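You operate a simulated robot arm through the tools that you are given. There is no shell and no other tool. Be economical: measure what you need, move in short steps, check, and stop when the job is done.

Carry out the task below with a simulated robot arm. There is one attempt and no reset: what you move stays moved.

JOB
Take the blue padlock and put it on top of the small spool on the top of the far grey bench. Put the white packet on the top of the far grey bench away on the top of the wooden bench. Take the red band coil and leave it on top of the white foam slab. Press the green test button two times. Put the green band coil on the white paper pad. Take the bearing on the top of the blue bench and put it away on the third shelf from the bottom of the narrow rack. Put the black disc on the top of the blue bench away on the top of the long bench. Put the blue bobbin on the top of the blue bench away on the top of the winder cover. The order is free.

It is judged by the outcome, as a careful person would: the job done as asked, and still so three seconds after it is handed in. It fails if anything else is knocked over, pushed out of place, dropped, spilled or broken. A push-on lid holds only when it is set on centred and level and pressed home; a screw cap is set on level and turned clockwise until tight.

ROBOT AND FRAMES
A 6-joint arm with a two-finger gripper on a trunk, on a base that drives. Base frame: it is fixed to the floor where the robot stands at the start and does not move with it; the origin is under the middle of the robot, x ahead of it, y to its left, z up; the surface under the hand at the start is at about z = 0.74. Units: m, degrees, N and s.
With the tool pointing down near the work surface it reaches from about 0.5 to 0.8 m from the robot's upright axis, wherever it stands. Its first joint turns from -166.0 to 166.0 degrees. Places, roughly: bearing (8x8x2 cm) [-0.3, 10, 0.8]; black disc (6x6x2 cm) [-0.1, 9.5, 0.8]; blue bobbin (4x4x4 cm) [0, 9.5, 0.8]; blue padlock [0.75, 0, 0.75]; green band coil (4x4x4 cm) [-0.5, 12.7, 0.8]; green test button [-0.6, 12.8, 0.8]; paper pad [0, 10, 0.75]; red band coil (4x4x4 cm) [-1.6, 13.2, 0.8]; small spool [0.5, 0, 0.75]; third shelf of the narrow rack [-4.1, -2.2, 1]; top of the long bench [-6.4, 4.1, 0.8]; top of the winder cover (132x20 cm) [-0.44, 8.34, 0.96]; top of the wooden bench [-6.4, 2.1, 0.8]; white foam slab (24x9x6 cm) [-1.2, 13.2, 0.8]; white packet [0.5, -0.25, 0.75]. Payload 1.66 kg.
Tool frame: the origin (TCP) lies between the finger pads and is the grasp point; the fingertips stand 0.016 m ahead of it; z points along the fingers, y is the line along which they close. The gripper opens to 0.111 m. The gripper's body begins 0.104 m behind the TCP.
Orientation is that of the tool frame in the base frame, as a unit quaternion [w, x, y, z]. With the fingers straight down and closing along the base's y, the tool's x points along the base's -x, its y along +y and its z along -z.

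CONTROLS
- The arm moves only by the tool move_arm. Its argument "increments" is text: rows parted by semicolons, each of 6 numbers parted by spaces: the shift along the base's x, y, z in units of 50 mm (1.0 is 50 mm), then the turn, a rotation vector about the base's x, y, z in units of 5 degrees (1.0 is 5 degrees). In form: dx dy dz rx ry rz; .... A call has 1 to 10 rows; each row shifts and turns the commanded pose from where the row before left it. "gripper" is the gripper command, from -1 (fully open) to 1 (shut), values between in proportion, set as the call begins (left out, the last holds). A call with a number of a shift or a turn outside -1 to 1 is refused whole. A row lasts 0.2 s, in which the tool goes at most 0.05 m and 8.6 degrees; a call with a longer step from one row to the next is refused whole, and so is a gripper value outside its range. A pose out of reach is approached as far as the arm can. The call stops where the force on the tool passes 40 N (or 10 N more than at its start, if that is more) or the arm is blocked; 0.2 s more then pass. Each finger halts on what it meets, pressing with about 32 N; the grip force reading is that of the motor and also rises with nothing between the fingers. The clock runs only during rows and for 0.2 s after the last one: add rows that do not move to give the fingers time. The reply holds the time, the measured pose of the TCP, the force on the tool along the base axes, the opening and the grip force, in the units named above and with some noise, with the torque about the TCP (base axes, N m) and any sound that the robot's microphone picked up.
- Cameras (640 x 400 px; columns grow to the right, rows downward): "scene" is now at [0.0573, 0.1689, 1.5511]; the picture's right is [-0.27, -0.96, 0.00], its down [-0.69, 0.19, -0.70] and it looks along [0.67, -0.19, -0.72] (base axes); focal length 258 px, centre (320, 200). "wrist" rides on the gripper at [0.07, 0.014, -0.143] in the tool frame; the picture's right is [-0.19, 0.98, 0.00], its down [-0.87, -0.17, -0.47] and it looks along [-0.46, -0.09, 0.88] (tool axes); focal length 230 px, centre (320, 200). There is no depth. A picture from a camera that has moved, and an enlarged one, comes with that camera's place and axes in the base frame and with its lens.
- capture(camera): a new picture of that camera. No time passes.
- slide_trunk(by): slides the trunk up (or, below 0, down) by that many m; the arm and the scene camera ride with it, the base frame stays. It gives what a move gives, with no picture.
- roll_base(legs): drives the robot by 1 to 6 legs, each [ahead, left, turn to the left] in m, m and degrees, along the robot's own axes; the way and the turn of a leg run together, so that a leg with both is an arc; at most 1.5 m and 180 degrees a leg. The arm and the cameras ride along, it lands a little off, and it stops where it bumps. It gives what a move gives.
- aim_head(pan, tilt): turns the head with the scene camera to pan (to the left, within 120 degrees either way) and tilt (down, from -29 to 69), counted from straight ahead of the robot. It gives what a move gives.
- zoom(camera, box): a new picture of the part [left, top, right, bottom] of that camera's present view, enlarged. No time passes.
- job_done(): hands the job in; it is judged then, once.

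Work in short steps. Places have to be worked out from the pictures, the camera data and where the tool is seen: move nearer, look again, correct. Check each grasp and each placing, and mend what went wrong. You have 217 turns and 210 pictures in all, those below and enlarged ones among them. Open the gripper and draw the arm clear of the work before you hand the job in, unless the task says otherwise; then end with one line.

The tools are called after "Emit:" by a JSON object that holds its "method" and its "body". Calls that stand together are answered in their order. move_arm: Moves the arm, as the interface text tells. Its arguments: {"type":"object","properties":{"increments":{"type":"string"},"gripper":{"type":"number"}},"required":["increments"]} The other tools are called the same way: slide_trunk (by) slides the trunk up or down; roll_base (legs) drives the base; aim_head (pan, tilt) turns the head that bears the scene camera; capture (camera) takes a picture; zoom (camera, box) takes an enlarged picture of a part of a camera's view; job_done () hands the job in.

At the start:

```text
t: 0.0
tool_pos: [0.4435, 0.0588, 1.1439]
orientation: [0.001, 0.0, 1.0, 0.001]
force: [1.3, 0.3, -0.1]
ft_torque: [-0.05, 0.0, 0.01]
width: 0.1111
gripper_force: 0.1
trunk travel left (down, up): [-0.15, 0.44]
robot x, y, heading: [-0.0014, 0.001, -0.4]
head pan, tilt: [-15.5, 45.9]
```

scene: 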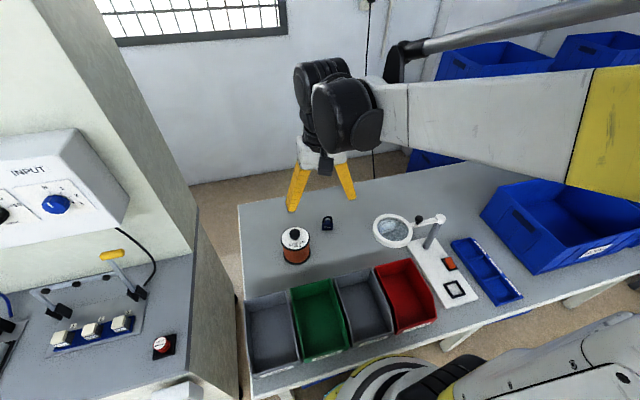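
wrist: 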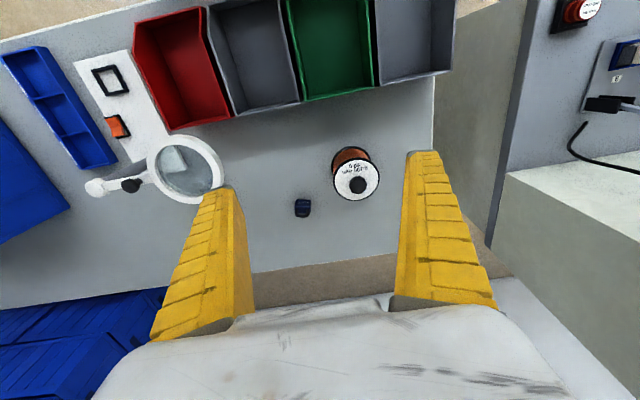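

I'll look closer at the padlock, spool and magnifier area first.

Emit:
{"method": "zoom", "body": {"camera": "scene", "box": [240, 180, 480, 330]}}

Emit:
{"method": "zoom", "body": {"camera": "wrist", "box": [80, 100, 400, 300]}}

```text
2.67 times, centred on (360, 255) of scene
camera zoom: at [0.0573, 0.1689, 1.5511], right [-0.27, -0.96, 0.0], down [-0.69, 0.19, -0.7], along [0.67, -0.19, -0.72], focal length 687 px, centre (213, 53)
```

zoom: 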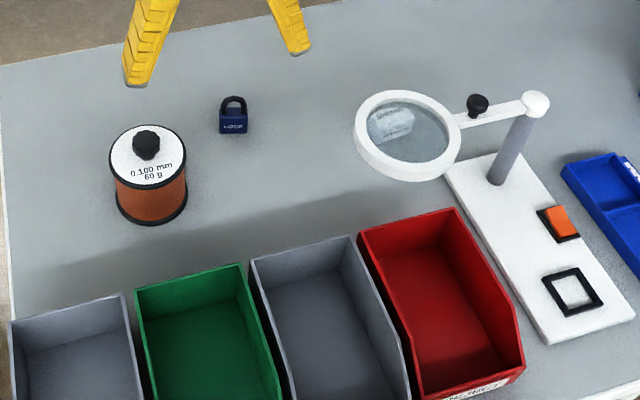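

```text
2.00 times, centred on (240, 200) of wrist
camera zoom: at [0.3743, 0.0723, 1.2877], right [0.19, 0.98, 0.0], down [0.87, -0.17, 0.47], along [0.46, -0.09, -0.88], focal length 460 px, centre (480, 200)
```

zoom: 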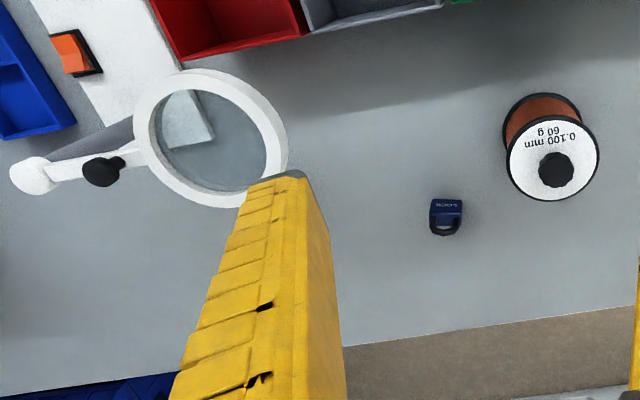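

The spool and padlock are clear. The packet is unclear, maybe under the magnifier, so I aim the head there and move the wrist camera over it.

Emit:
{"method": "aim_head", "body": {"pan": -35, "tilt": 50}}

Emit:
{"method": "move_arm", "body": {"increments": "0 -1 0 0 0 0;0 -1 0 0 0 0;0 -1 0 0 0 0;0 -1 0 0 0 0;0 -1 0 0 0 0;0 -1 0 0 0 0"}}

Emit:
{"method": "capture", "body": {"camera": "scene"}}

Emit:
{"method": "capture", "body": {"camera": "wrist"}}

```text
t: 0.8
tool_pos: [0.4431, 0.0584, 1.1438]
orientation: [0.0, 0.0, 1.0, 0.0]
force: [1.0, 0.3, 1.1]
ft_torque: [0.02, 0.0, 0.01]
width: 0.1109
gripper_force: 0.0
trunk travel left (down, up): [-0.15, 0.44]
robot x, y, heading: [-0.001, -0.0022, -0.1]
head pan, tilt: [-35.0, 50.0]
```

```text
t: 2.2
tool_pos: [0.4445, -0.242, 1.1448]
orientation: [0.0, 0.0, 1.0, 0.0]
force: [-0.1, 0.4, -0.3]
ft_torque: [0.0, 0.02, -0.01]
width: 0.111
gripper_force: 0.2
trunk travel left (down, up): [-0.15, 0.44]
robot x, y, heading: [-0.0009, 0.0039, 0.1]
head pan, tilt: [-35.0, 50.0]
```

```text
205 pictures are left
camera scene: at [0.0429, 0.1454, 1.5455], right [-0.57, -0.82, 0.0], down [-0.63, 0.44, -0.64], along [0.53, -0.37, -0.77], focal length 258 px, centre (320, 200)
```

scene: 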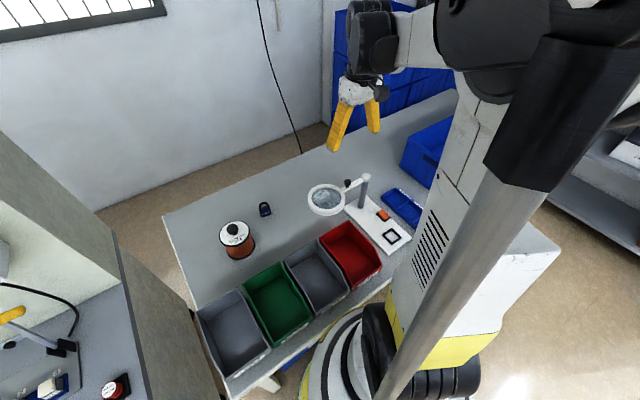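

```text
204 pictures are left
camera wrist: at [0.3751, -0.2294, 1.2888], right [0.19, 0.98, 0.0], down [0.87, -0.17, 0.47], along [0.46, -0.09, -0.88], focal length 230 px, centre (320, 200)
```

wrist: 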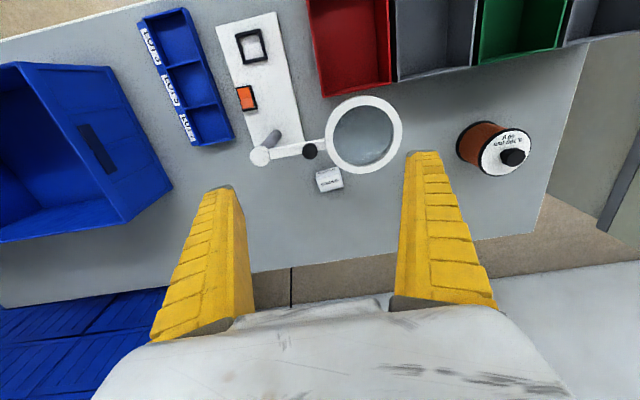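

The packet is now visible at about (0.60, -0.25), clear of the lens. Next I move the camera back toward the padlock and spool, and lower, for a closer look.

Emit:
{"method": "move_arm", "body": {"increments": "0 1 0 0 0 0;0 1 0 0 0 0;0 1 0 0 0 0;0 1 0 0 0 0;0 1 0 0 0 0;0 1 -1 0 0 0;0 0 -1 0 0 0;0 0 -0.5 0 0 0"}}

Emit:
{"method": "capture", "body": {"camera": "wrist"}}

Emit:
{"method": "zoom", "body": {"camera": "scene", "box": [200, 180, 360, 280]}}

```text
refused: row 6 steps farther than a row can; nothing moved
```

```text
203 pictures are left
camera wrist: at [0.3751, -0.2294, 1.2888], right [0.19, 0.98, 0.0], down [0.87, -0.17, 0.47], along [0.46, -0.09, -0.88], focal length 230 px, centre (320, 200)
```

wrist: 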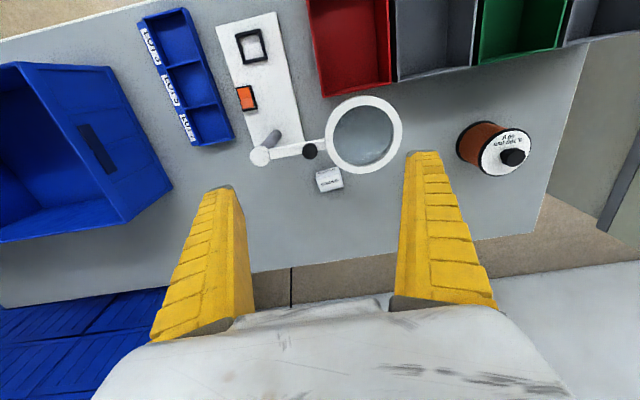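

```text
4.00 times, centred on (280, 230) of scene
camera zoom: at [0.0429, 0.1454, 1.5455], right [-0.57, -0.82, 0.0], down [-0.63, 0.44, -0.64], along [0.53, -0.37, -0.77], focal length 1031 px, centre (480, 80)
```

zoom: 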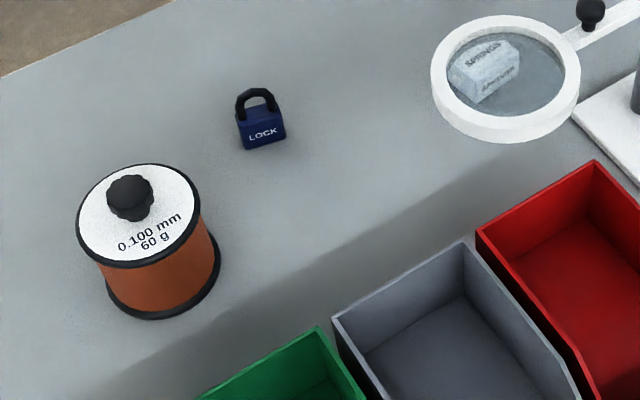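

Steps are limited to 5 cm combined, so I split that move.

Emit:
{"method": "move_arm", "body": {"increments": "0 1 0 0 0 0;0 1 0 0 0 0;0 1 0 0 0 0;0 1 0 0 0 0;0 1 0 0 0 0;0.7 0.7 0 0 0 0;0 0 -1 0 0 0;0 0 -1 0 0 0;0 0 -0.4 0 0 0"}}

Emit:
{"method": "capture", "body": {"camera": "wrist"}}

Emit:
{"method": "zoom", "body": {"camera": "scene", "box": [210, 190, 290, 260]}}

```text
t: 4.2
tool_pos: [0.4785, 0.0447, 1.0239]
orientation: [0.0, 0.0, 1.0, 0.0]
force: [-0.4, 0.0, -0.3]
ft_torque: [0.0, 0.01, -0.05]
width: 0.1109
gripper_force: 0.0
trunk travel left (down, up): [-0.15, 0.44]
robot x, y, heading: [0.002, -0.0013, 0.4]
head pan, tilt: [-35.0, 50.0]
```

```text
201 pictures are left
camera wrist: at [0.4099, 0.0579, 1.1683], right [0.19, 0.98, 0.0], down [0.87, -0.17, 0.47], along [0.46, -0.09, -0.88], focal length 230 px, centre (320, 200)
```

wrist: 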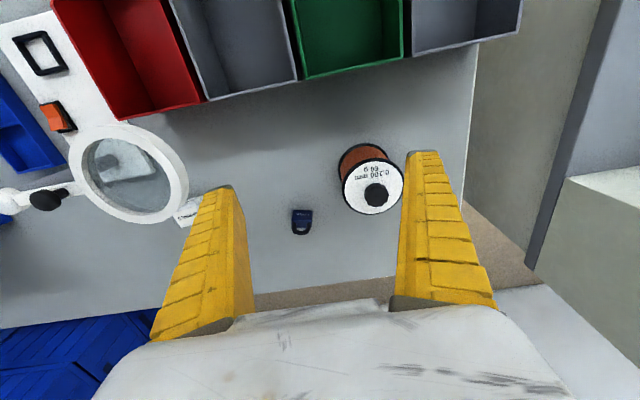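

```text
5.71 times, centred on (250, 225) of scene
camera zoom: at [0.0431, 0.1463, 1.5454], right [-0.57, -0.82, 0.0], down [-0.63, 0.44, -0.64], along [0.53, -0.37, -0.77], focal length 1473 px, centre (720, 57)
```

zoom: 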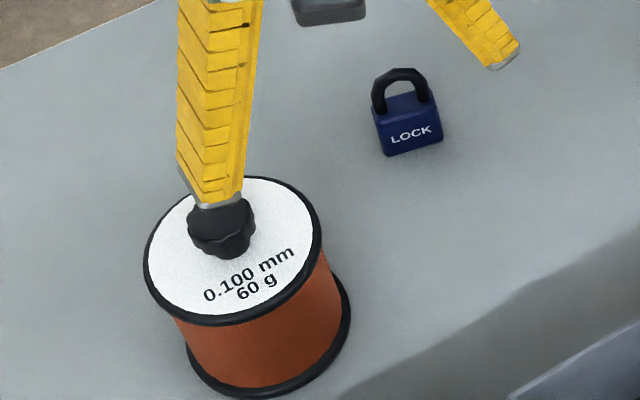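

The padlock stands upright near (0.655, -0.027). The spool is at about (0.575, 0.112) with its top near z 0.83, and it has a central knob, so the padlock should go on the flange beside it. I zoom the wrist camera for yaw and thickness.

Emit:
{"method": "zoom", "body": {"camera": "wrist", "box": [260, 130, 420, 250]}}

```text
3.33 times, centred on (340, 190) of wrist
camera zoom: at [0.4099, 0.0579, 1.1683], right [0.19, 0.98, 0.0], down [0.87, -0.17, 0.47], along [0.46, -0.09, -0.88], focal length 767 px, centre (253, 233)
```

zoom: 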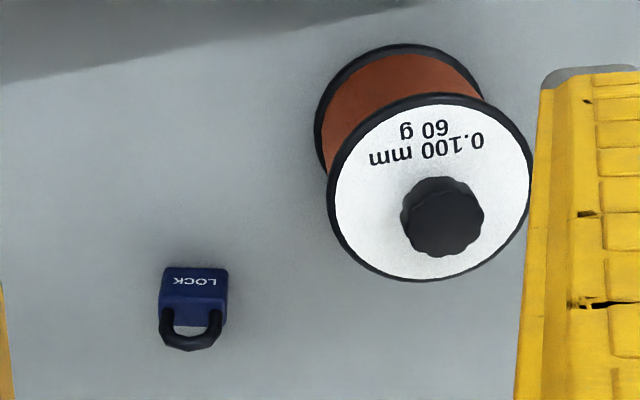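

Padlock yaw is about -13° and its centre is near (0.661, -0.029). I move above it and check.

Emit:
{"method": "move_arm", "body": {"increments": "0.91 -0.37 0 0 0 -0.65;0.91 -0.37 0 0 0 -0.65;0.91 -0.37 0 0 0 -0.65;0.91 -0.37 0 0 0 -0.65;0 0 -1 0 0 0;0 0 -1 0 0 0;0 0 -0.9 0 0 0", "gripper": -1}}

Emit:
{"method": "capture", "body": {"camera": "wrist"}}

Emit:
{"method": "zoom", "body": {"camera": "scene", "box": [210, 170, 310, 250]}}

```text
t: 5.8
tool_pos: [0.6614, -0.0322, 0.8798]
orientation: [0.0, 0.113, 0.994, -0.001]
force: [-0.1, 0.2, -1.0]
ft_torque: [-0.01, 0.01, 0.01]
width: 0.1111
gripper_force: 0.1
trunk travel left (down, up): [-0.15, 0.44]
robot x, y, heading: [0.0028, 0.0004, -0.0]
head pan, tilt: [-35.0, 50.0]
```

```text
198 pictures are left
camera wrist: at [0.5968, -0.0035, 1.0245], right [0.41, 0.91, 0.0], down [0.81, -0.36, 0.47], along [0.43, -0.19, -0.88], focal length 230 px, centre (320, 200)
```

wrist: 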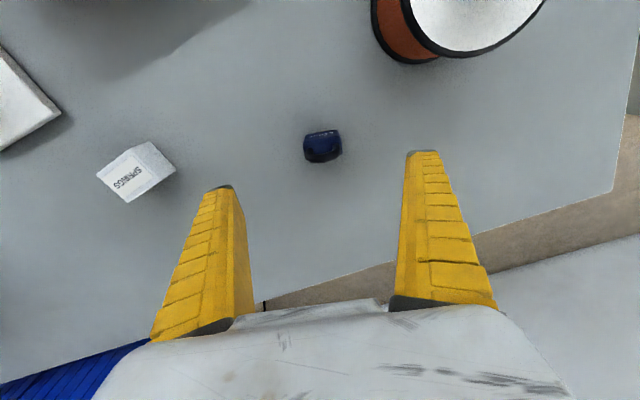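

```text
5.00 times, centred on (260, 210) of scene
camera zoom: at [0.0432, 0.1462, 1.5454], right [-0.57, -0.82, 0.0], down [-0.63, 0.44, -0.64], along [0.53, -0.37, -0.77], focal length 1289 px, centre (620, 150)
```

zoom: 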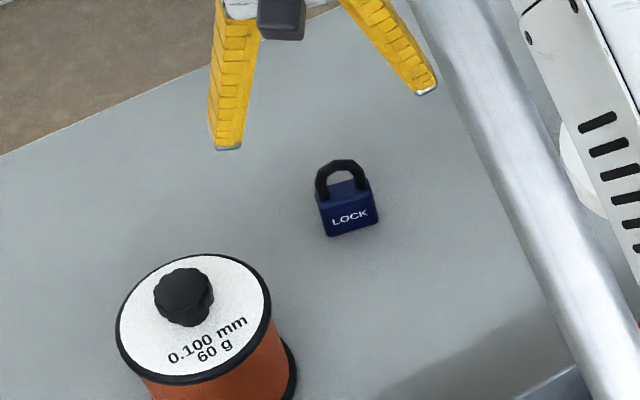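

The padlock is aligned with the finger line and centred. I descend and grip it.

Emit:
{"method": "move_arm", "body": {"increments": "0 0 -0.8 0 0 0;0 0 -0.8 0 0 0;0 0 -0.64 0 0 0;0 0 0 0 0 0"}}

Emit:
{"method": "move_arm", "body": {"increments": "0 0 0 0 0 0;0 0 0 0 0 0;0 0 0 0 0 0", "gripper": 1}}

Emit:
{"method": "zoom", "body": {"camera": "scene", "box": [210, 170, 310, 250]}}

```text
t: 6.8
tool_pos: [0.6612, -0.0321, 0.7651]
orientation: [0.0, 0.113, 0.994, 0.0]
force: [0.3, -0.5, 1.1]
ft_torque: [0.01, 0.01, 0.02]
width: 0.1113
gripper_force: 0.0
trunk travel left (down, up): [-0.15, 0.44]
robot x, y, heading: [0.001, -0.0005, 0.1]
head pan, tilt: [-35.0, 50.0]
```

```text
t: 7.6
tool_pos: [0.6603, -0.0312, 0.7661]
orientation: [0.001, 0.113, 0.994, 0.0]
force: [1.5, -2.2, 12.1]
ft_torque: [-0.04, -0.04, -0.02]
width: 0.038
gripper_force: 31.7
trunk travel left (down, up): [-0.15, 0.44]
robot x, y, heading: [-0.0008, 0.0035, -0.3]
head pan, tilt: [-35.0, 50.0]
```

```text
5.00 times, centred on (260, 210) of scene
camera zoom: at [0.0418, 0.1461, 1.5455], right [-0.57, -0.82, 0.0], down [-0.63, 0.44, -0.64], along [0.53, -0.37, -0.77], focal length 1289 px, centre (620, 150)
```

zoom: 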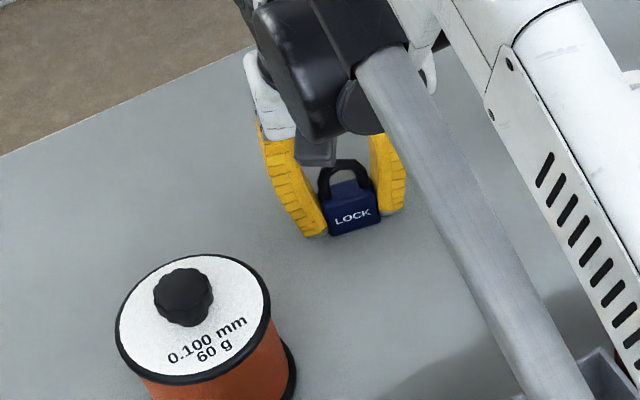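

The padlock is held (width 38 mm). I lift it and move over the near side of the spool flange.

Emit:
{"method": "move_arm", "body": {"increments": "0 0 1 0 0 0;0 0 1 0 0 0;0 0 1 0 0 0;0 0 0.5 0 0 0;-0.6 0.78 0 0 0 0;-0.6 0.78 0 0 0 0;-0.6 0.78 0 0 0 0;-0.56 0.68 0 0 0 0;0 0 0 0 0 0"}}

Emit:
{"method": "aim_head", "body": {"pan": -5, "tilt": 52}}

Emit:
{"method": "capture", "body": {"camera": "scene"}}

Emit:
{"method": "capture", "body": {"camera": "wrist"}}

```text
t: 9.6
tool_pos: [0.5406, 0.1199, 0.9401]
orientation: [-0.001, 0.114, 0.994, 0.0]
force: [0.0, -0.8, -0.1]
ft_torque: [0.03, 0.0, -0.01]
width: 0.0364
gripper_force: 32.3
trunk travel left (down, up): [-0.15, 0.44]
robot x, y, heading: [0.0008, 0.0001, 0.2]
head pan, tilt: [-35.0, 50.0]
```

```text
t: 10.6
tool_pos: [0.5409, 0.1197, 0.941]
orientation: [-0.001, 0.112, 0.994, 0.0]
force: [0.2, 0.2, -1.1]
ft_torque: [-0.01, 0.01, -0.01]
width: 0.0365
gripper_force: 32.4
trunk travel left (down, up): [-0.15, 0.44]
robot x, y, heading: [-0.0005, 0.0028, 0.0]
head pan, tilt: [-5.0, 52.0]
```

```text
195 pictures are left
camera scene: at [0.0545, 0.1838, 1.5428], right [-0.09, -1.0, 0.0], down [-0.79, 0.07, -0.62], along [0.61, -0.05, -0.79], focal length 258 px, centre (320, 200)
```

scene: 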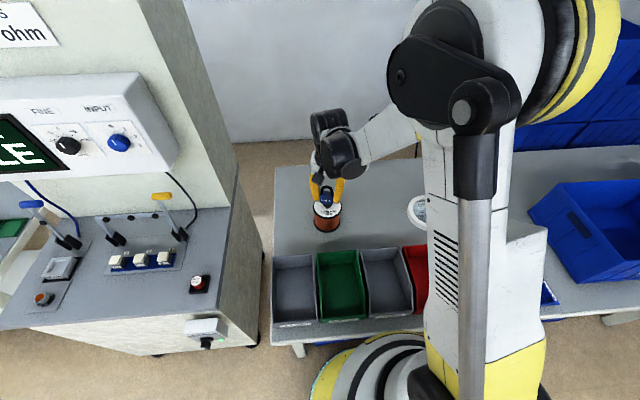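

```text
194 pictures are left
camera wrist: at [0.4764, 0.1488, 1.085], right [0.41, 0.91, 0.0], down [0.81, -0.36, 0.47], along [0.43, -0.19, -0.88], focal length 230 px, centre (320, 200)
```

wrist: 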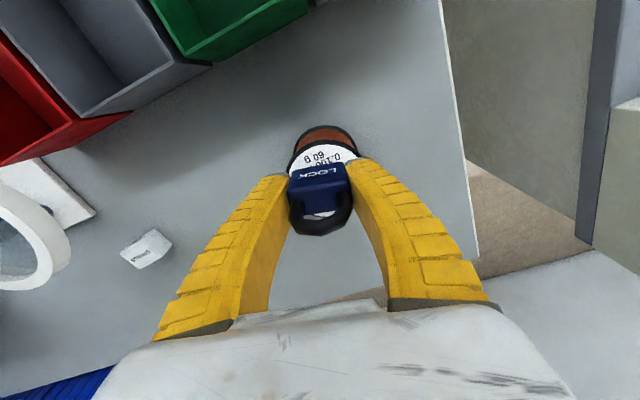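

Emit:
{"method": "zoom", "body": {"camera": "wrist", "box": [260, 110, 380, 250]}}

Emit:
{"method": "zoom", "body": {"camera": "scene", "box": [290, 150, 370, 240]}}

```text
2.86 times, centred on (320, 180) of wrist
camera zoom: at [0.4764, 0.1488, 1.085], right [0.41, 0.91, 0.0], down [0.81, -0.36, 0.47], along [0.43, -0.19, -0.88], focal length 657 px, centre (320, 257)
```

zoom: 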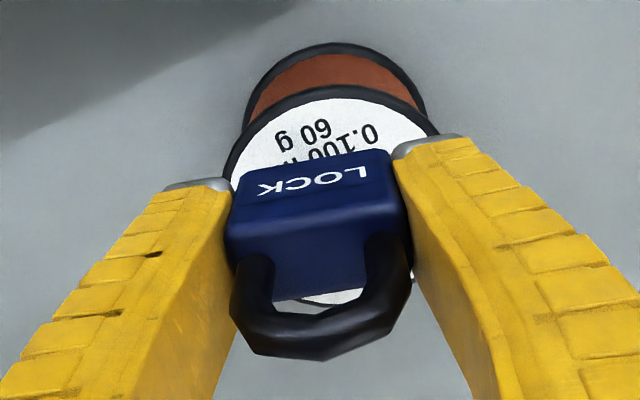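

```text
4.44 times, centred on (330, 195) of scene
camera zoom: at [0.0545, 0.1838, 1.5428], right [-0.09, -1.0, 0.0], down [-0.79, 0.07, -0.62], along [0.61, -0.05, -0.79], focal length 1146 px, centre (276, 222)
```

zoom: 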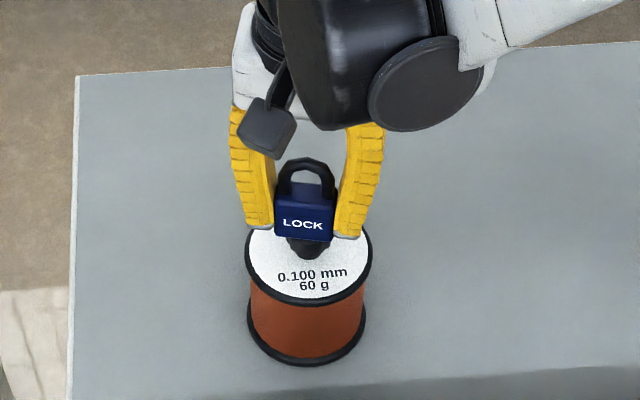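

The padlock hangs over the near flange. I lower 4 cm and re-measure its clearance to the knob and to the rim.

Emit:
{"method": "move_arm", "body": {"increments": "0 0 -0.5 0 0 0;0 0 -0.5 0 0 0;0 0 0 0 0 0"}}

Emit:
{"method": "zoom", "body": {"camera": "wrist", "box": [260, 110, 380, 250]}}

Emit:
{"method": "zoom", "body": {"camera": "scene", "box": [290, 150, 370, 240]}}

```text
t: 11.4
tool_pos: [0.5412, 0.121, 0.8924]
orientation: [0.0, 0.113, 0.994, 0.0]
force: [-0.2, -0.6, -0.2]
ft_torque: [0.0, 0.0, -0.01]
width: 0.0362
gripper_force: 31.5
trunk travel left (down, up): [-0.15, 0.44]
robot x, y, heading: [0.0025, 0.0005, 0.0]
head pan, tilt: [-5.0, 52.0]
```

```text
2.86 times, centred on (320, 180) of wrist
camera zoom: at [0.4779, 0.1499, 1.0361], right [0.41, 0.91, 0.0], down [0.81, -0.36, 0.47], along [0.43, -0.19, -0.88], focal length 657 px, centre (320, 257)
```

zoom: 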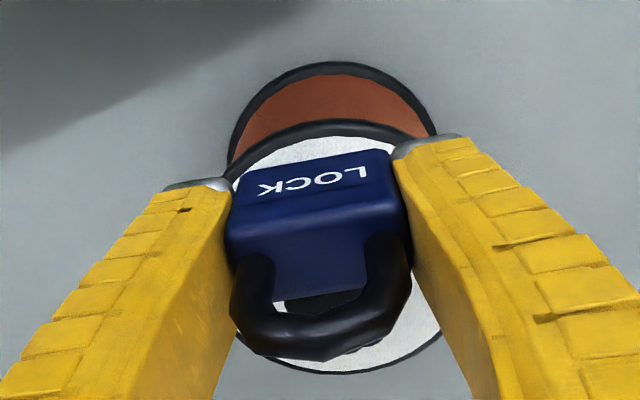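

```text
4.44 times, centred on (330, 195) of scene
camera zoom: at [0.0544, 0.1839, 1.5428], right [-0.09, -1.0, 0.0], down [-0.79, 0.07, -0.62], along [0.61, -0.05, -0.79], focal length 1146 px, centre (276, 222)
```

zoom: 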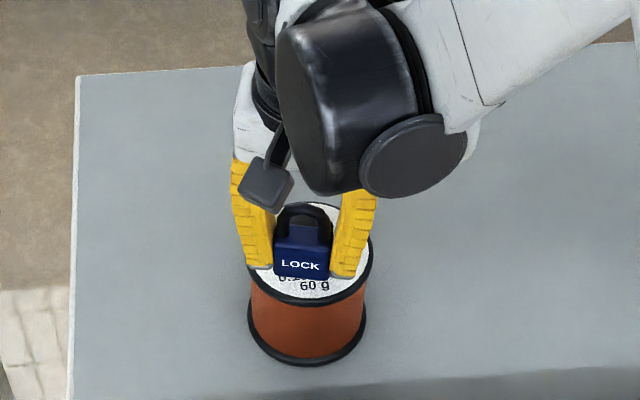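

The padlock's front face sits slightly too near the rim. I shift about 6 mm inward and descend gently toward the flange.

Emit:
{"method": "move_arm", "body": {"increments": "0.11 -0.08 0 0 0 0;0 0 -0.2 0 0 0;0 0 -0.2 0 0 0;0 0 0 0 0 0"}}

Emit:
{"method": "zoom", "body": {"camera": "wrist", "box": [260, 110, 380, 250]}}

Emit:
{"method": "zoom", "body": {"camera": "scene", "box": [290, 180, 370, 240]}}

```text
t: 12.4
tool_pos: [0.5461, 0.1169, 0.8725]
orientation: [-0.001, 0.113, 0.994, 0.0]
force: [0.4, -0.6, -0.4]
ft_torque: [-0.01, -0.02, -0.01]
width: 0.0366
gripper_force: 31.9
trunk travel left (down, up): [-0.15, 0.44]
robot x, y, heading: [0.0008, 0.0016, -0.1]
head pan, tilt: [-5.0, 52.0]
```

```text
2.86 times, centred on (320, 180) of wrist
camera zoom: at [0.4823, 0.1455, 1.0161], right [0.41, 0.91, 0.0], down [0.81, -0.36, 0.47], along [0.43, -0.19, -0.88], focal length 657 px, centre (320, 257)
```

zoom: 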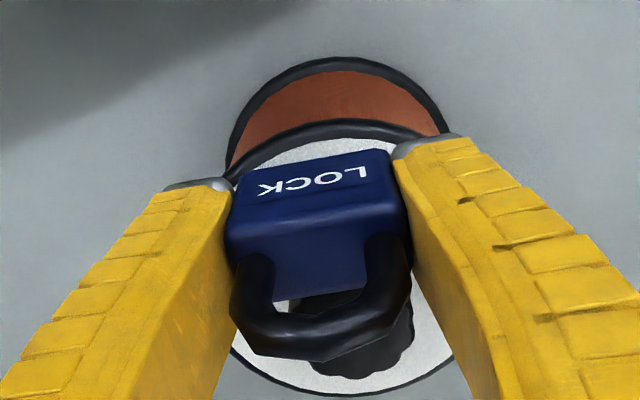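

```text
6.67 times, centred on (330, 210) of scene
camera zoom: at [0.0545, 0.1839, 1.5428], right [-0.09, -1.0, 0.0], down [-0.79, 0.07, -0.62], along [0.61, -0.05, -0.79], focal length 1718 px, centre (253, 133)
```

zoom: 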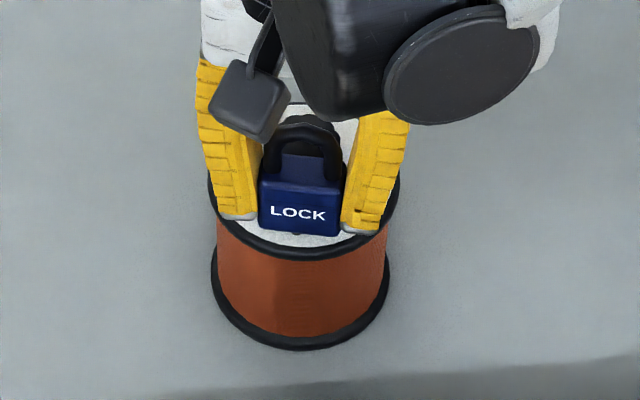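

Clearances look fine, with the knob behind the padlock. I continue down gently until contact.

Emit:
{"method": "move_arm", "body": {"increments": "0 0 -0.1 0 0 0;0 0 -0.1 0 0 0;0 0 -0.06 0 0 0;0 0 0 0 0 0"}}

Emit:
{"method": "zoom", "body": {"camera": "scene", "box": [290, 180, 370, 240]}}

```text
t: 13.4
tool_pos: [0.5478, 0.1164, 0.8597]
orientation: [0.001, 0.113, 0.994, 0.0]
force: [3.6, 3.9, 21.4]
ft_torque: [0.01, -0.09, 0.0]
width: 0.0427
gripper_force: 32.0
trunk travel left (down, up): [-0.15, 0.44]
robot x, y, heading: [0.0027, -0.0012, -0.1]
head pan, tilt: [-5.0, 52.0]
```

```text
6.67 times, centred on (330, 210) of scene
camera zoom: at [0.0532, 0.1839, 1.543], right [-0.09, -1.0, 0.0], down [-0.78, 0.07, -0.62], along [0.61, -0.05, -0.79], focal length 1718 px, centre (253, 133)
```

zoom: 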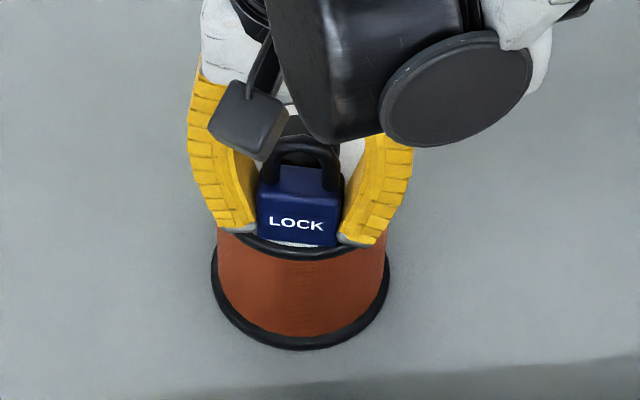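

Contact at TCP z 0.860 matches the flange height. I relax slightly and open partway, then check.

Emit:
{"method": "move_arm", "body": {"increments": "0 0 0.06 0 0 0;0 0 0 0 0 0"}}

Emit:
{"method": "move_arm", "body": {"increments": "0 0 0 0 0 0;0 0 0 0 0 0;0 0 0 0 0 0", "gripper": -0.1}}

Emit:
{"method": "zoom", "body": {"camera": "scene", "box": [290, 180, 370, 240]}}

Emit:
{"method": "zoom", "body": {"camera": "wrist", "box": [260, 110, 380, 250]}}

```text
t: 14.0
tool_pos: [0.547, 0.117, 0.8605]
orientation: [0.001, 0.114, 0.994, 0.0]
force: [-1.0, 3.9, 10.1]
ft_torque: [0.11, 0.02, 0.0]
width: 0.0375
gripper_force: 32.6
trunk travel left (down, up): [-0.15, 0.44]
robot x, y, heading: [0.0047, -0.0, -0.1]
head pan, tilt: [-5.0, 52.0]
```

```text
t: 14.8
tool_pos: [0.5478, 0.1161, 0.8615]
orientation: [0.001, 0.113, 0.994, 0.001]
force: [0.2, -0.3, 0.4]
ft_torque: [-0.01, -0.03, 0.02]
width: 0.0627
gripper_force: 1.3
trunk travel left (down, up): [-0.15, 0.44]
robot x, y, heading: [-0.0006, 0.0002, 0.1]
head pan, tilt: [-5.0, 52.0]
```

```text
6.67 times, centred on (330, 210) of scene
camera zoom: at [0.0544, 0.1838, 1.5428], right [-0.09, -1.0, 0.0], down [-0.79, 0.07, -0.62], along [0.61, -0.05, -0.79], focal length 1718 px, centre (253, 133)
```

zoom: 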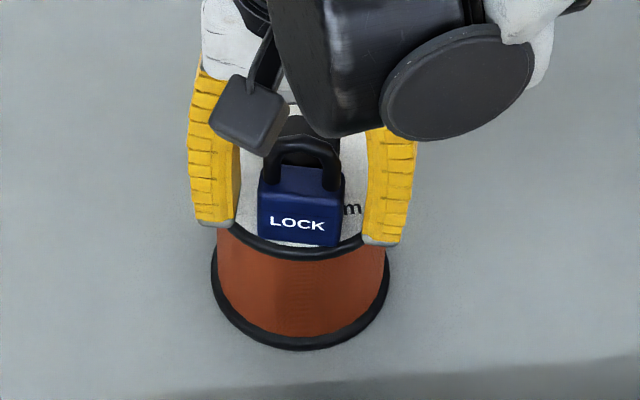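

```text
2.86 times, centred on (320, 180) of wrist
camera zoom: at [0.4836, 0.1456, 1.0057], right [0.41, 0.91, 0.0], down [0.81, -0.36, 0.47], along [0.43, -0.19, -0.88], focal length 657 px, centre (320, 257)
```

zoom: 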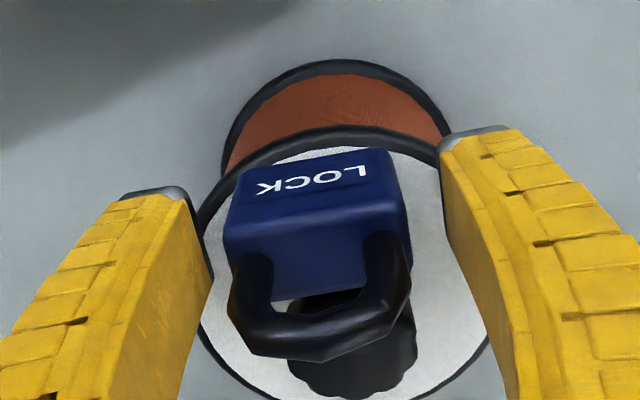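

The padlock stands level on the flange. I lift straight up and then open fully.

Emit:
{"method": "move_arm", "body": {"increments": "0 0 0.8 0 0 0;0 0 1 0 0 0;0 0 1 0 0 0;0 0 0.6 0 0 0"}}

Emit:
{"method": "move_arm", "body": {"increments": "0.3 -0.9 0 0 0 0.65;0.3 -0.9 0 0 0 0.65;0.3 -0.9 0 0 0 0.65;0.2 -0.9 0 0 0 0.65;0 -0.95 0 0 0 0;0 -0.95 0 0 0 0;0 -0.95 0 0 0 0", "gripper": -1}}

Emit:
{"method": "capture", "body": {"camera": "wrist"}}

Emit:
{"method": "capture", "body": {"camera": "scene"}}

```text
t: 15.8
tool_pos: [0.5478, 0.1156, 1.0306]
orientation: [0.0, 0.113, 0.994, 0.0]
force: [0.2, -0.2, -0.4]
ft_torque: [-0.01, 0.01, -0.01]
width: 0.063
gripper_force: 1.5
trunk travel left (down, up): [-0.15, 0.44]
robot x, y, heading: [-0.0038, 0.0001, 0.1]
head pan, tilt: [-5.0, 52.0]
```

```text
t: 17.4
tool_pos: [0.6004, -0.2071, 1.0311]
orientation: [0.0, 0.0, 1.0, 0.001]
force: [-0.3, -0.6, 0.2]
ft_torque: [0.03, 0.0, -0.01]
width: 0.1107
gripper_force: 0.1
trunk travel left (down, up): [-0.15, 0.44]
robot x, y, heading: [0.0018, 0.0004, -0.1]
head pan, tilt: [-5.0, 52.0]
```

```text
184 pictures are left
camera wrist: at [0.5315, -0.1927, 1.1755], right [0.19, 0.98, 0.0], down [0.87, -0.17, 0.47], along [0.46, -0.09, -0.88], focal length 230 px, centre (320, 200)
```

wrist: 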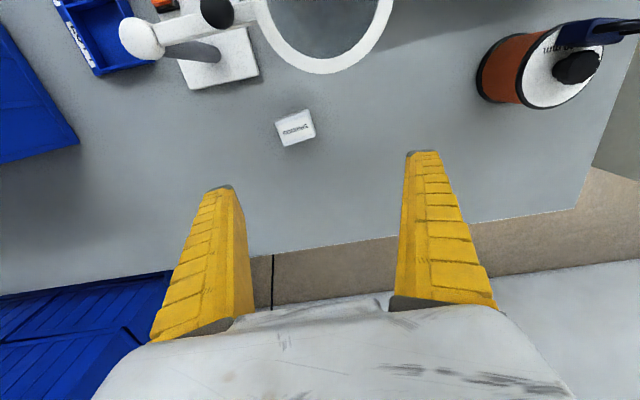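

```text
183 pictures are left
camera scene: at [0.0546, 0.1832, 1.5428], right [-0.09, -1.0, 0.0], down [-0.79, 0.07, -0.62], along [0.61, -0.05, -0.79], focal length 258 px, centre (320, 200)
```

scene: 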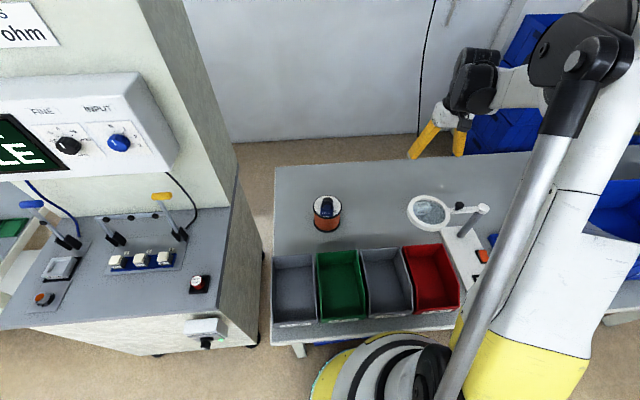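

Moving down with the current yaw would bring the wrist camera close to the magnifier ring, so I will probably turn the gripper 90°. First I zoom on the packet.

Emit:
{"method": "zoom", "body": {"camera": "wrist", "box": [240, 80, 360, 170]}}

Emit:
{"method": "zoom", "body": {"camera": "scene", "box": [300, 170, 460, 270]}}

```text
4.44 times, centred on (300, 125) of wrist
camera zoom: at [0.5315, -0.1927, 1.1755], right [0.19, 0.98, 0.0], down [0.87, -0.17, 0.47], along [0.46, -0.09, -0.88], focal length 1022 px, centre (409, 533)
```

zoom: 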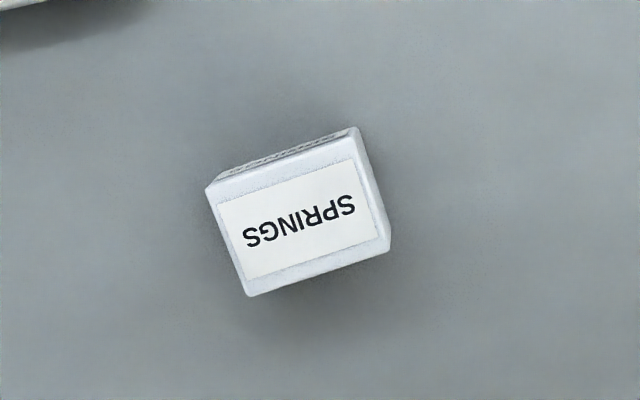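

```text
4.00 times, centred on (380, 220) of scene
camera zoom: at [0.0546, 0.1832, 1.5428], right [-0.09, -1.0, 0.0], down [-0.79, 0.07, -0.62], along [0.61, -0.05, -0.79], focal length 1031 px, centre (80, 120)
```

zoom: 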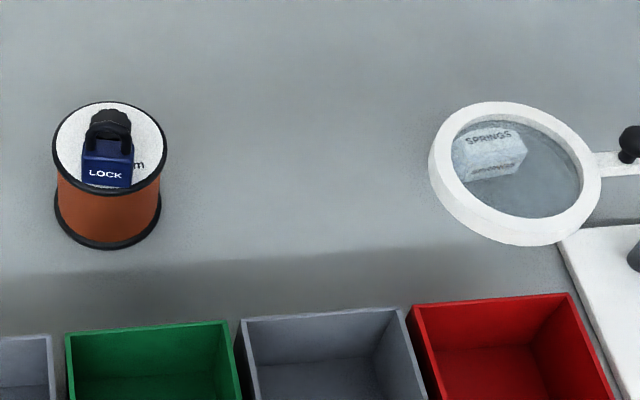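

The packet top is centred near (0.598, -0.248) and measures about 6x4 cm, with yaw about +8°. I turn the gripper -82° to grip across the short side with the camera away from the lens.

Emit:
{"method": "move_arm", "body": {"increments": "0 -0.1 0 0 0 -1;0 -0.1 0 0 0 -1;0 -0.1 0 0 0 -1;0 -0.1 0 0 0 -1;0 -0.1 0 0 0 -1;0 -0.1 0 0 0 -1;0 -0.1 0 0 0 -1;0 -0.1 0 0 0 -1;0 0 0 0 0 -1;0 0 0 0 0 -1"}}

Emit:
{"method": "move_arm", "body": {"increments": "0 0 0 0 0 -1;0 0 0 0 0 -1;0 0 0 0 0 -1;0 0 0 0 0 -1;0 0 0 0 0 -1;0 0 0 0 0 -1;0 0 -1 0 0 -0.4;0 0 -0.8 0 0 0;0 0 -0.4 0 0 0"}}

Emit:
{"method": "capture", "body": {"camera": "wrist"}}

Emit:
{"method": "capture", "body": {"camera": "scene"}}

```text
t: 19.6
tool_pos: [0.6027, -0.246, 1.0313]
orientation: [0.0, 0.424, 0.906, 0.0]
force: [0.2, -0.3, -1.1]
ft_torque: [-0.03, -0.01, 0.03]
width: 0.1108
gripper_force: 0.0
trunk travel left (down, up): [-0.15, 0.44]
robot x, y, heading: [-0.0016, 0.0014, 0.3]
head pan, tilt: [-5.0, 52.0]
```

```text
t: 21.6
tool_pos: [0.602, -0.2473, 0.9205]
orientation: [0.0, 0.656, 0.755, 0.0]
force: [0.3, -0.4, 0.1]
ft_torque: [0.02, -0.02, -0.01]
width: 0.1109
gripper_force: 0.1
trunk travel left (down, up): [-0.15, 0.44]
robot x, y, heading: [0.0007, -0.0004, 0.2]
head pan, tilt: [-5.0, 52.0]
```

```text
180 pictures are left
camera wrist: at [0.6067, -0.1761, 1.0658], right [1.0, -0.05, 0.0], down [-0.05, -0.88, 0.47], along [-0.02, -0.47, -0.88], focal length 230 px, centre (320, 200)
```

wrist: 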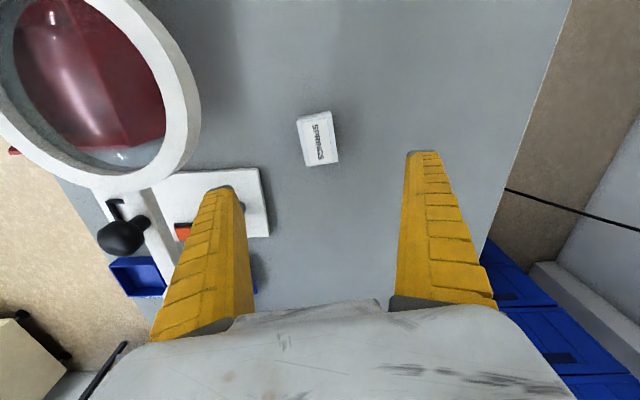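

```text
179 pictures are left
camera scene: at [0.0545, 0.1838, 1.5428], right [-0.09, -1.0, 0.0], down [-0.79, 0.07, -0.62], along [0.61, -0.05, -0.79], focal length 258 px, centre (320, 200)
```

scene: 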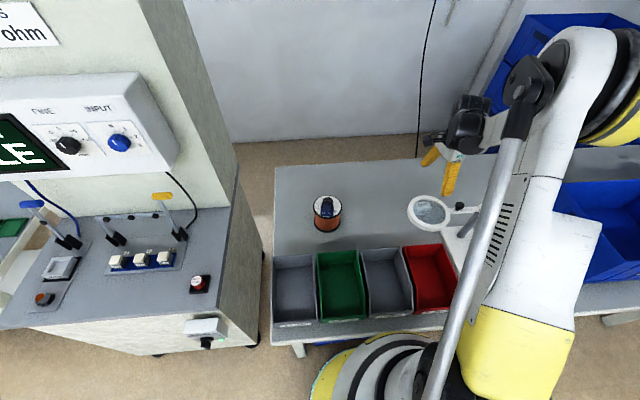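

The packet is centred between the fingers. I narrow the opening for lens margin and descend in steps.

Emit:
{"method": "move_arm", "body": {"increments": "0 0 -0.6 0 0 0;0 0 -0.6 0 0 0;0 0 -0.6 0 0 0;0 0 -0.6 0 0 0;0 0 -0.4 0 0 0;0 0 -0.3 0 0 0;0 0 0 0 0 0", "gripper": -0.4}}

Emit:
{"method": "capture", "body": {"camera": "wrist"}}

Emit:
{"method": "zoom", "body": {"camera": "scene", "box": [360, 110, 520, 260]}}

```text
t: 23.2
tool_pos: [0.604, -0.2468, 0.7661]
orientation: [0.001, 0.656, 0.755, 0.0]
force: [0.8, 0.3, -0.1]
ft_torque: [-0.01, 0.01, 0.0]
width: 0.079
gripper_force: 0.5
trunk travel left (down, up): [-0.15, 0.44]
robot x, y, heading: [-0.0005, 0.0, 0.2]
head pan, tilt: [-5.0, 52.0]
```

```text
178 pictures are left
camera wrist: at [0.6086, -0.1757, 0.9101], right [1.0, -0.05, 0.0], down [-0.05, -0.88, 0.47], along [-0.02, -0.47, -0.88], focal length 230 px, centre (320, 200)
```

wrist: 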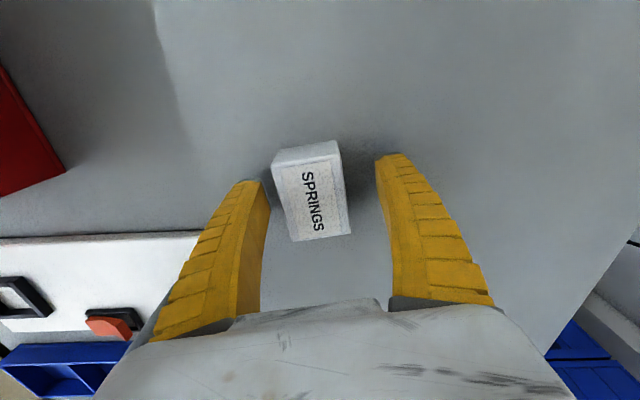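

```text
2.67 times, centred on (440, 185) of scene
camera zoom: at [0.0545, 0.1839, 1.5428], right [-0.09, -1.0, 0.0], down [-0.79, 0.07, -0.62], along [0.61, -0.05, -0.79], focal length 687 px, centre (0, 240)
```

zoom: 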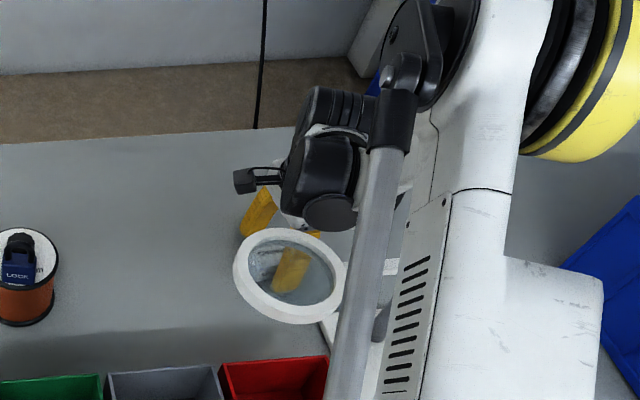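

Centred on the packet; now I close on it and lift.

Emit:
{"method": "move_arm", "body": {"increments": "0 0 0 0 0 0;0 0 0 0 0 0;0 0 0 0 0 0", "gripper": 1}}

Emit:
{"method": "move_arm", "body": {"increments": "0 0 0.7 0 0 0;0 0 0.8 0 0 0;0 0 1 0 0 0;0 0 1 0 0 0;0 0 1 0 0 0;0 0 0.8 0 0 0"}}

Emit:
{"method": "capture", "body": {"camera": "wrist"}}

Emit:
{"method": "capture", "body": {"camera": "scene"}}

```text
t: 24.0
tool_pos: [0.6044, -0.247, 0.7667]
orientation: [-0.001, 0.656, 0.754, 0.0]
force: [4.3, -2.2, 12.4]
ft_torque: [0.05, -0.03, -0.02]
width: 0.0404
gripper_force: 31.9
trunk travel left (down, up): [-0.15, 0.44]
robot x, y, heading: [-0.0, 0.0013, 0.2]
head pan, tilt: [-5.0, 52.0]
```

```text
t: 25.4
tool_pos: [0.6026, -0.2448, 1.0316]
orientation: [0.0, 0.656, 0.755, 0.001]
force: [-0.1, 0.1, -1.1]
ft_torque: [-0.01, -0.02, 0.03]
width: 0.0389
gripper_force: 32.2
trunk travel left (down, up): [-0.15, 0.44]
robot x, y, heading: [-0.003, -0.0015, 0.0]
head pan, tilt: [-5.0, 52.0]
```

```text
176 pictures are left
camera wrist: at [0.6067, -0.1746, 1.1754], right [1.0, -0.05, 0.0], down [-0.05, -0.88, 0.47], along [-0.02, -0.47, -0.88], focal length 230 px, centre (320, 200)
```

wrist: 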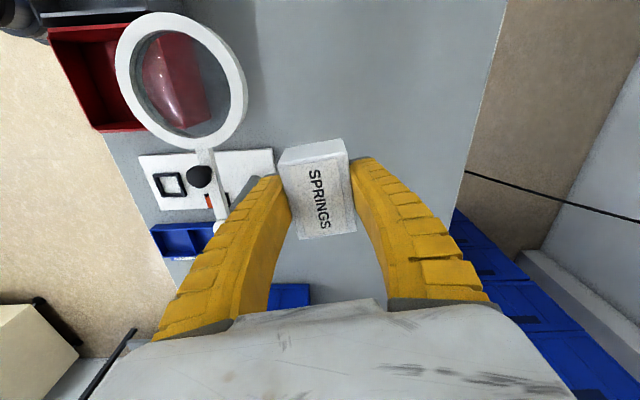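

```text
175 pictures are left
camera scene: at [0.0541, 0.184, 1.5428], right [-0.09, -1.0, 0.0], down [-0.78, 0.07, -0.62], along [0.61, -0.05, -0.79], focal length 258 px, centre (320, 200)
```

scene: 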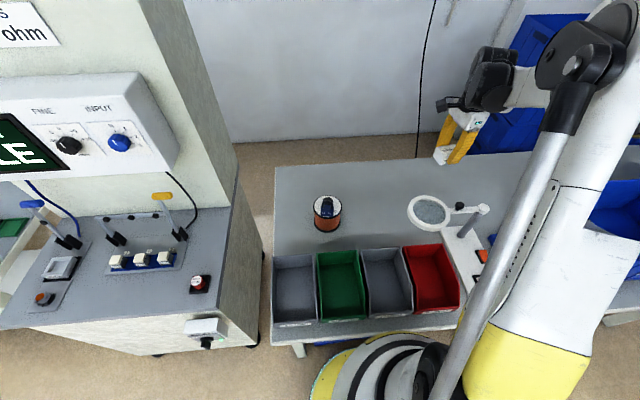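

Packet held. I retract the arm to a compact pose, yaw it back and look around for the route.

Emit:
{"method": "move_arm", "body": {"increments": "0 0 1 0 0 1;0 0 1 0 0 1;-0.5 0.7 0 0 0 1;-0.5 0.7 0 0 0 1;-0.5 0.7 0 0 0 1;-0.5 0.7 0 0 0 1;-0.5 0.7 0 0 0 1;-0.5 0.7 0 0 0 1;0 0.7 0 0 0 1;0 0 0 0 0 1"}}

Emit:
{"method": "move_arm", "body": {"increments": "0 0 0 0 0 1;0 0 0 0 0 1;0 0 0 0 0 1;0 0 0 0 0 1;0 0 0 0 0 1;0 0 0 0 0 1;0 0 0 0 0 0.4"}}

Emit:
{"method": "aim_head", "body": {"pan": 115, "tilt": 20}}

Emit:
{"method": "capture", "body": {"camera": "scene"}}

Emit:
{"method": "aim_head", "body": {"pan": -115, "tilt": 20}}

Emit:
{"method": "capture", "body": {"camera": "scene"}}

```text
t: 27.6
tool_pos: [0.4511, 0.0009, 1.1313]
orientation: [0.0, 0.275, 0.961, 0.001]
force: [-0.2, -0.2, -0.9]
ft_torque: [-0.01, 0.02, -0.04]
width: 0.0389
gripper_force: 32.1
trunk travel left (down, up): [-0.15, 0.44]
robot x, y, heading: [0.0023, 0.0003, 0.0]
head pan, tilt: [-5.0, 52.0]
```

```text
t: 29.2
tool_pos: [0.4534, -0.0011, 1.1312]
orientation: [-0.001, -0.001, 1.0, 0.001]
force: [0.6, 0.8, -0.6]
ft_torque: [-0.02, 0.02, -0.02]
width: 0.039
gripper_force: 32.4
trunk travel left (down, up): [-0.15, 0.44]
robot x, y, heading: [0.0005, 0.0011, -0.2]
head pan, tilt: [-5.0, 52.0]
```

```text
t: 31.2
tool_pos: [0.454, 0.0008, 1.1308]
orientation: [0.0, 0.0, 1.0, 0.0]
force: [0.3, -0.2, -0.5]
ft_torque: [0.0, -0.04, -0.01]
width: 0.039
gripper_force: 32.2
trunk travel left (down, up): [-0.15, 0.44]
robot x, y, heading: [0.001, 0.0015, 0.2]
head pan, tilt: [115.0, 20.0]
```

```text
174 pictures are left
camera scene: at [-0.0596, 0.2748, 1.591], right [0.91, 0.42, 0.0], down [0.14, -0.31, -0.94], along [-0.4, 0.85, -0.34], focal length 258 px, centre (320, 200)
```

scene: 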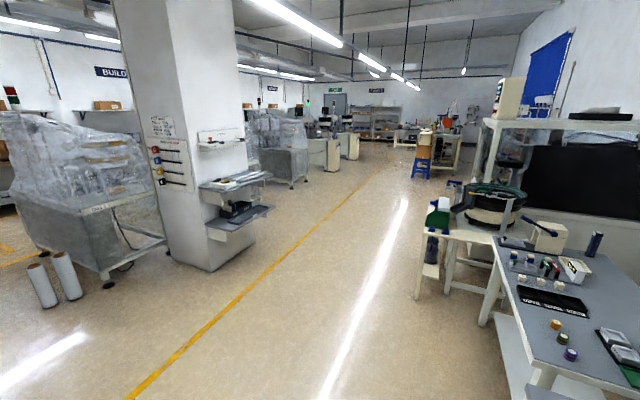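

```text
t: 34.5
tool_pos: [0.4534, 0.0008, 1.1305]
orientation: [0.0, 0.0, 1.0, 0.0]
force: [0.2, -0.8, -0.2]
ft_torque: [0.01, 0.01, -0.05]
width: 0.039
gripper_force: 32.6
trunk travel left (down, up): [-0.15, 0.44]
robot x, y, heading: [-0.0009, 0.0006, 0.0]
head pan, tilt: [-115.0, 20.0]
```

```text
173 pictures are left
camera scene: at [-0.0597, 0.106, 1.591], right [-0.91, 0.42, 0.0], down [0.14, 0.31, -0.94], along [-0.4, -0.85, -0.34], focal length 258 px, centre (320, 200)
```

scene: 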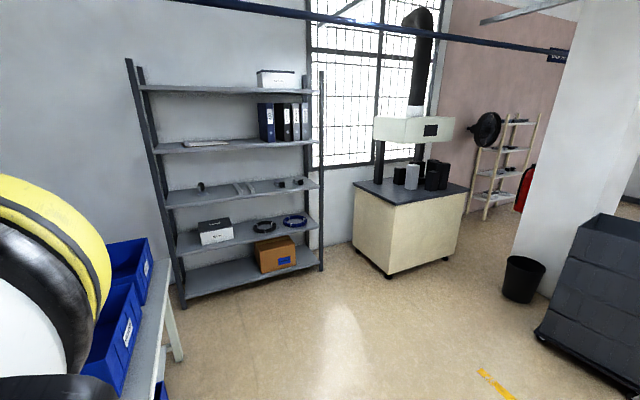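

The narrow rack is the wooden rack at right-rear. I back off from the bench, turn round and look toward the wooden bench side.

Emit:
{"method": "roll_base", "body": {"legs": [[-0.8, 0, 0], [0, 0, 170]]}}

Emit:
{"method": "aim_head", "body": {"pan": 0, "tilt": 20}}

Emit:
{"method": "capture", "body": {"camera": "scene"}}

```text
t: 45.6
tool_pos: [-1.2512, 0.0943, 1.1314]
orientation: [0.0, 0.994, -0.106, 0.0]
force: [-0.5, 0.2, -2.2]
ft_torque: [0.01, 0.01, 0.01]
width: 0.0388
gripper_force: 32.0
trunk travel left (down, up): [-0.15, 0.44]
robot x, y, heading: [-0.8062, -0.0014, 167.7]
head pan, tilt: [-115.0, 20.0]
```

```text
t: 47.6
tool_pos: [-1.2512, 0.0936, 1.1314]
orientation: [0.0, 0.994, -0.106, 0.0]
force: [-0.5, -0.6, -2.0]
ft_torque: [0.02, -0.01, 0.0]
width: 0.0389
gripper_force: 31.5
trunk travel left (down, up): [-0.15, 0.44]
robot x, y, heading: [-0.8093, -0.0037, 167.8]
head pan, tilt: [0.0, 20.0]
```

```text
172 pictures are left
camera scene: at [-0.9215, -0.1708, 1.591], right [0.21, 0.98, 0.0], down [0.33, -0.07, -0.94], along [-0.92, 0.2, -0.34], focal length 258 px, centre (320, 200)
```

scene: 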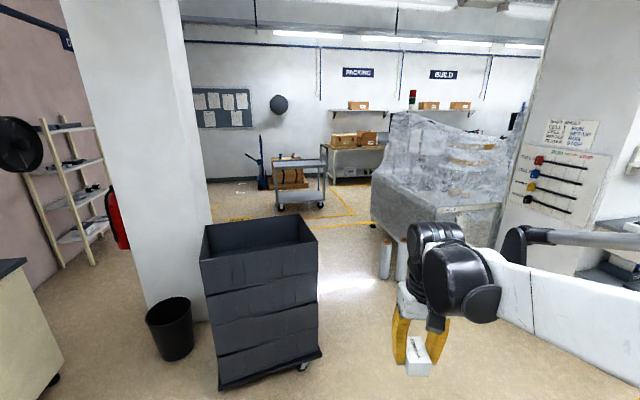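

The wooden bench is the one under "PACKING". The gap between the crate and the rolls looks tight, so I look down to see my own footprint and the gap.

Emit:
{"method": "aim_head", "body": {"pan": 20, "tilt": 62}}

Emit:
{"method": "capture", "body": {"camera": "scene"}}

Emit:
{"method": "aim_head", "body": {"pan": -8, "tilt": 40}}

Emit:
{"method": "capture", "body": {"camera": "scene"}}

```text
t: 48.7
tool_pos: [-1.2514, 0.0954, 1.1319]
orientation: [0.0, 0.994, -0.106, 0.0]
force: [0.3, 0.4, -1.9]
ft_torque: [-0.03, 0.01, -0.01]
width: 0.0386
gripper_force: 32.2
trunk travel left (down, up): [-0.15, 0.44]
robot x, y, heading: [-0.8101, 0.001, 167.8]
head pan, tilt: [20.0, 62.0]
```

```text
171 pictures are left
camera scene: at [-0.8943, -0.1992, 1.5306], right [-0.13, 0.99, 0.0], down [0.87, 0.12, -0.47], along [-0.47, -0.06, -0.88], focal length 258 px, centre (320, 200)
```

scene: 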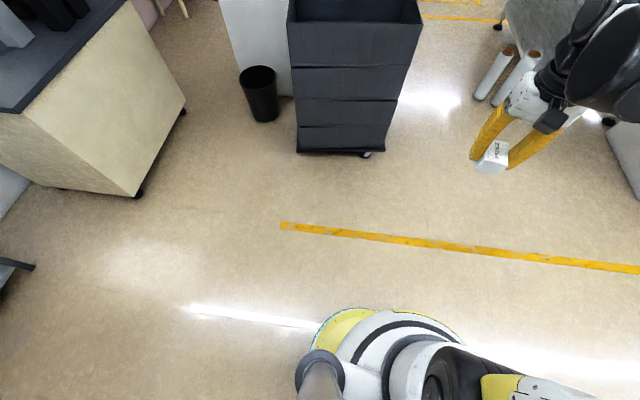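

```text
t: 49.6
tool_pos: [-1.2519, 0.0951, 1.132]
orientation: [0.0, 0.994, -0.106, -0.001]
force: [0.1, 0.5, -1.5]
ft_torque: [-0.01, 0.0, 0.01]
width: 0.0389
gripper_force: 32.1
trunk travel left (down, up): [-0.15, 0.44]
robot x, y, heading: [-0.8108, -0.0027, 168.0]
head pan, tilt: [-8.0, 40.0]
```

```text
170 pictures are left
camera scene: at [-0.9103, -0.1613, 1.5595], right [0.35, 0.94, 0.0], down [0.6, -0.22, -0.77], along [-0.72, 0.26, -0.64], focal length 258 px, centre (320, 200)
```

scene: 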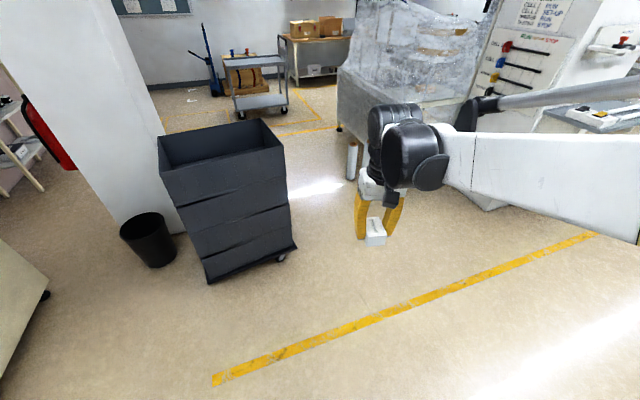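

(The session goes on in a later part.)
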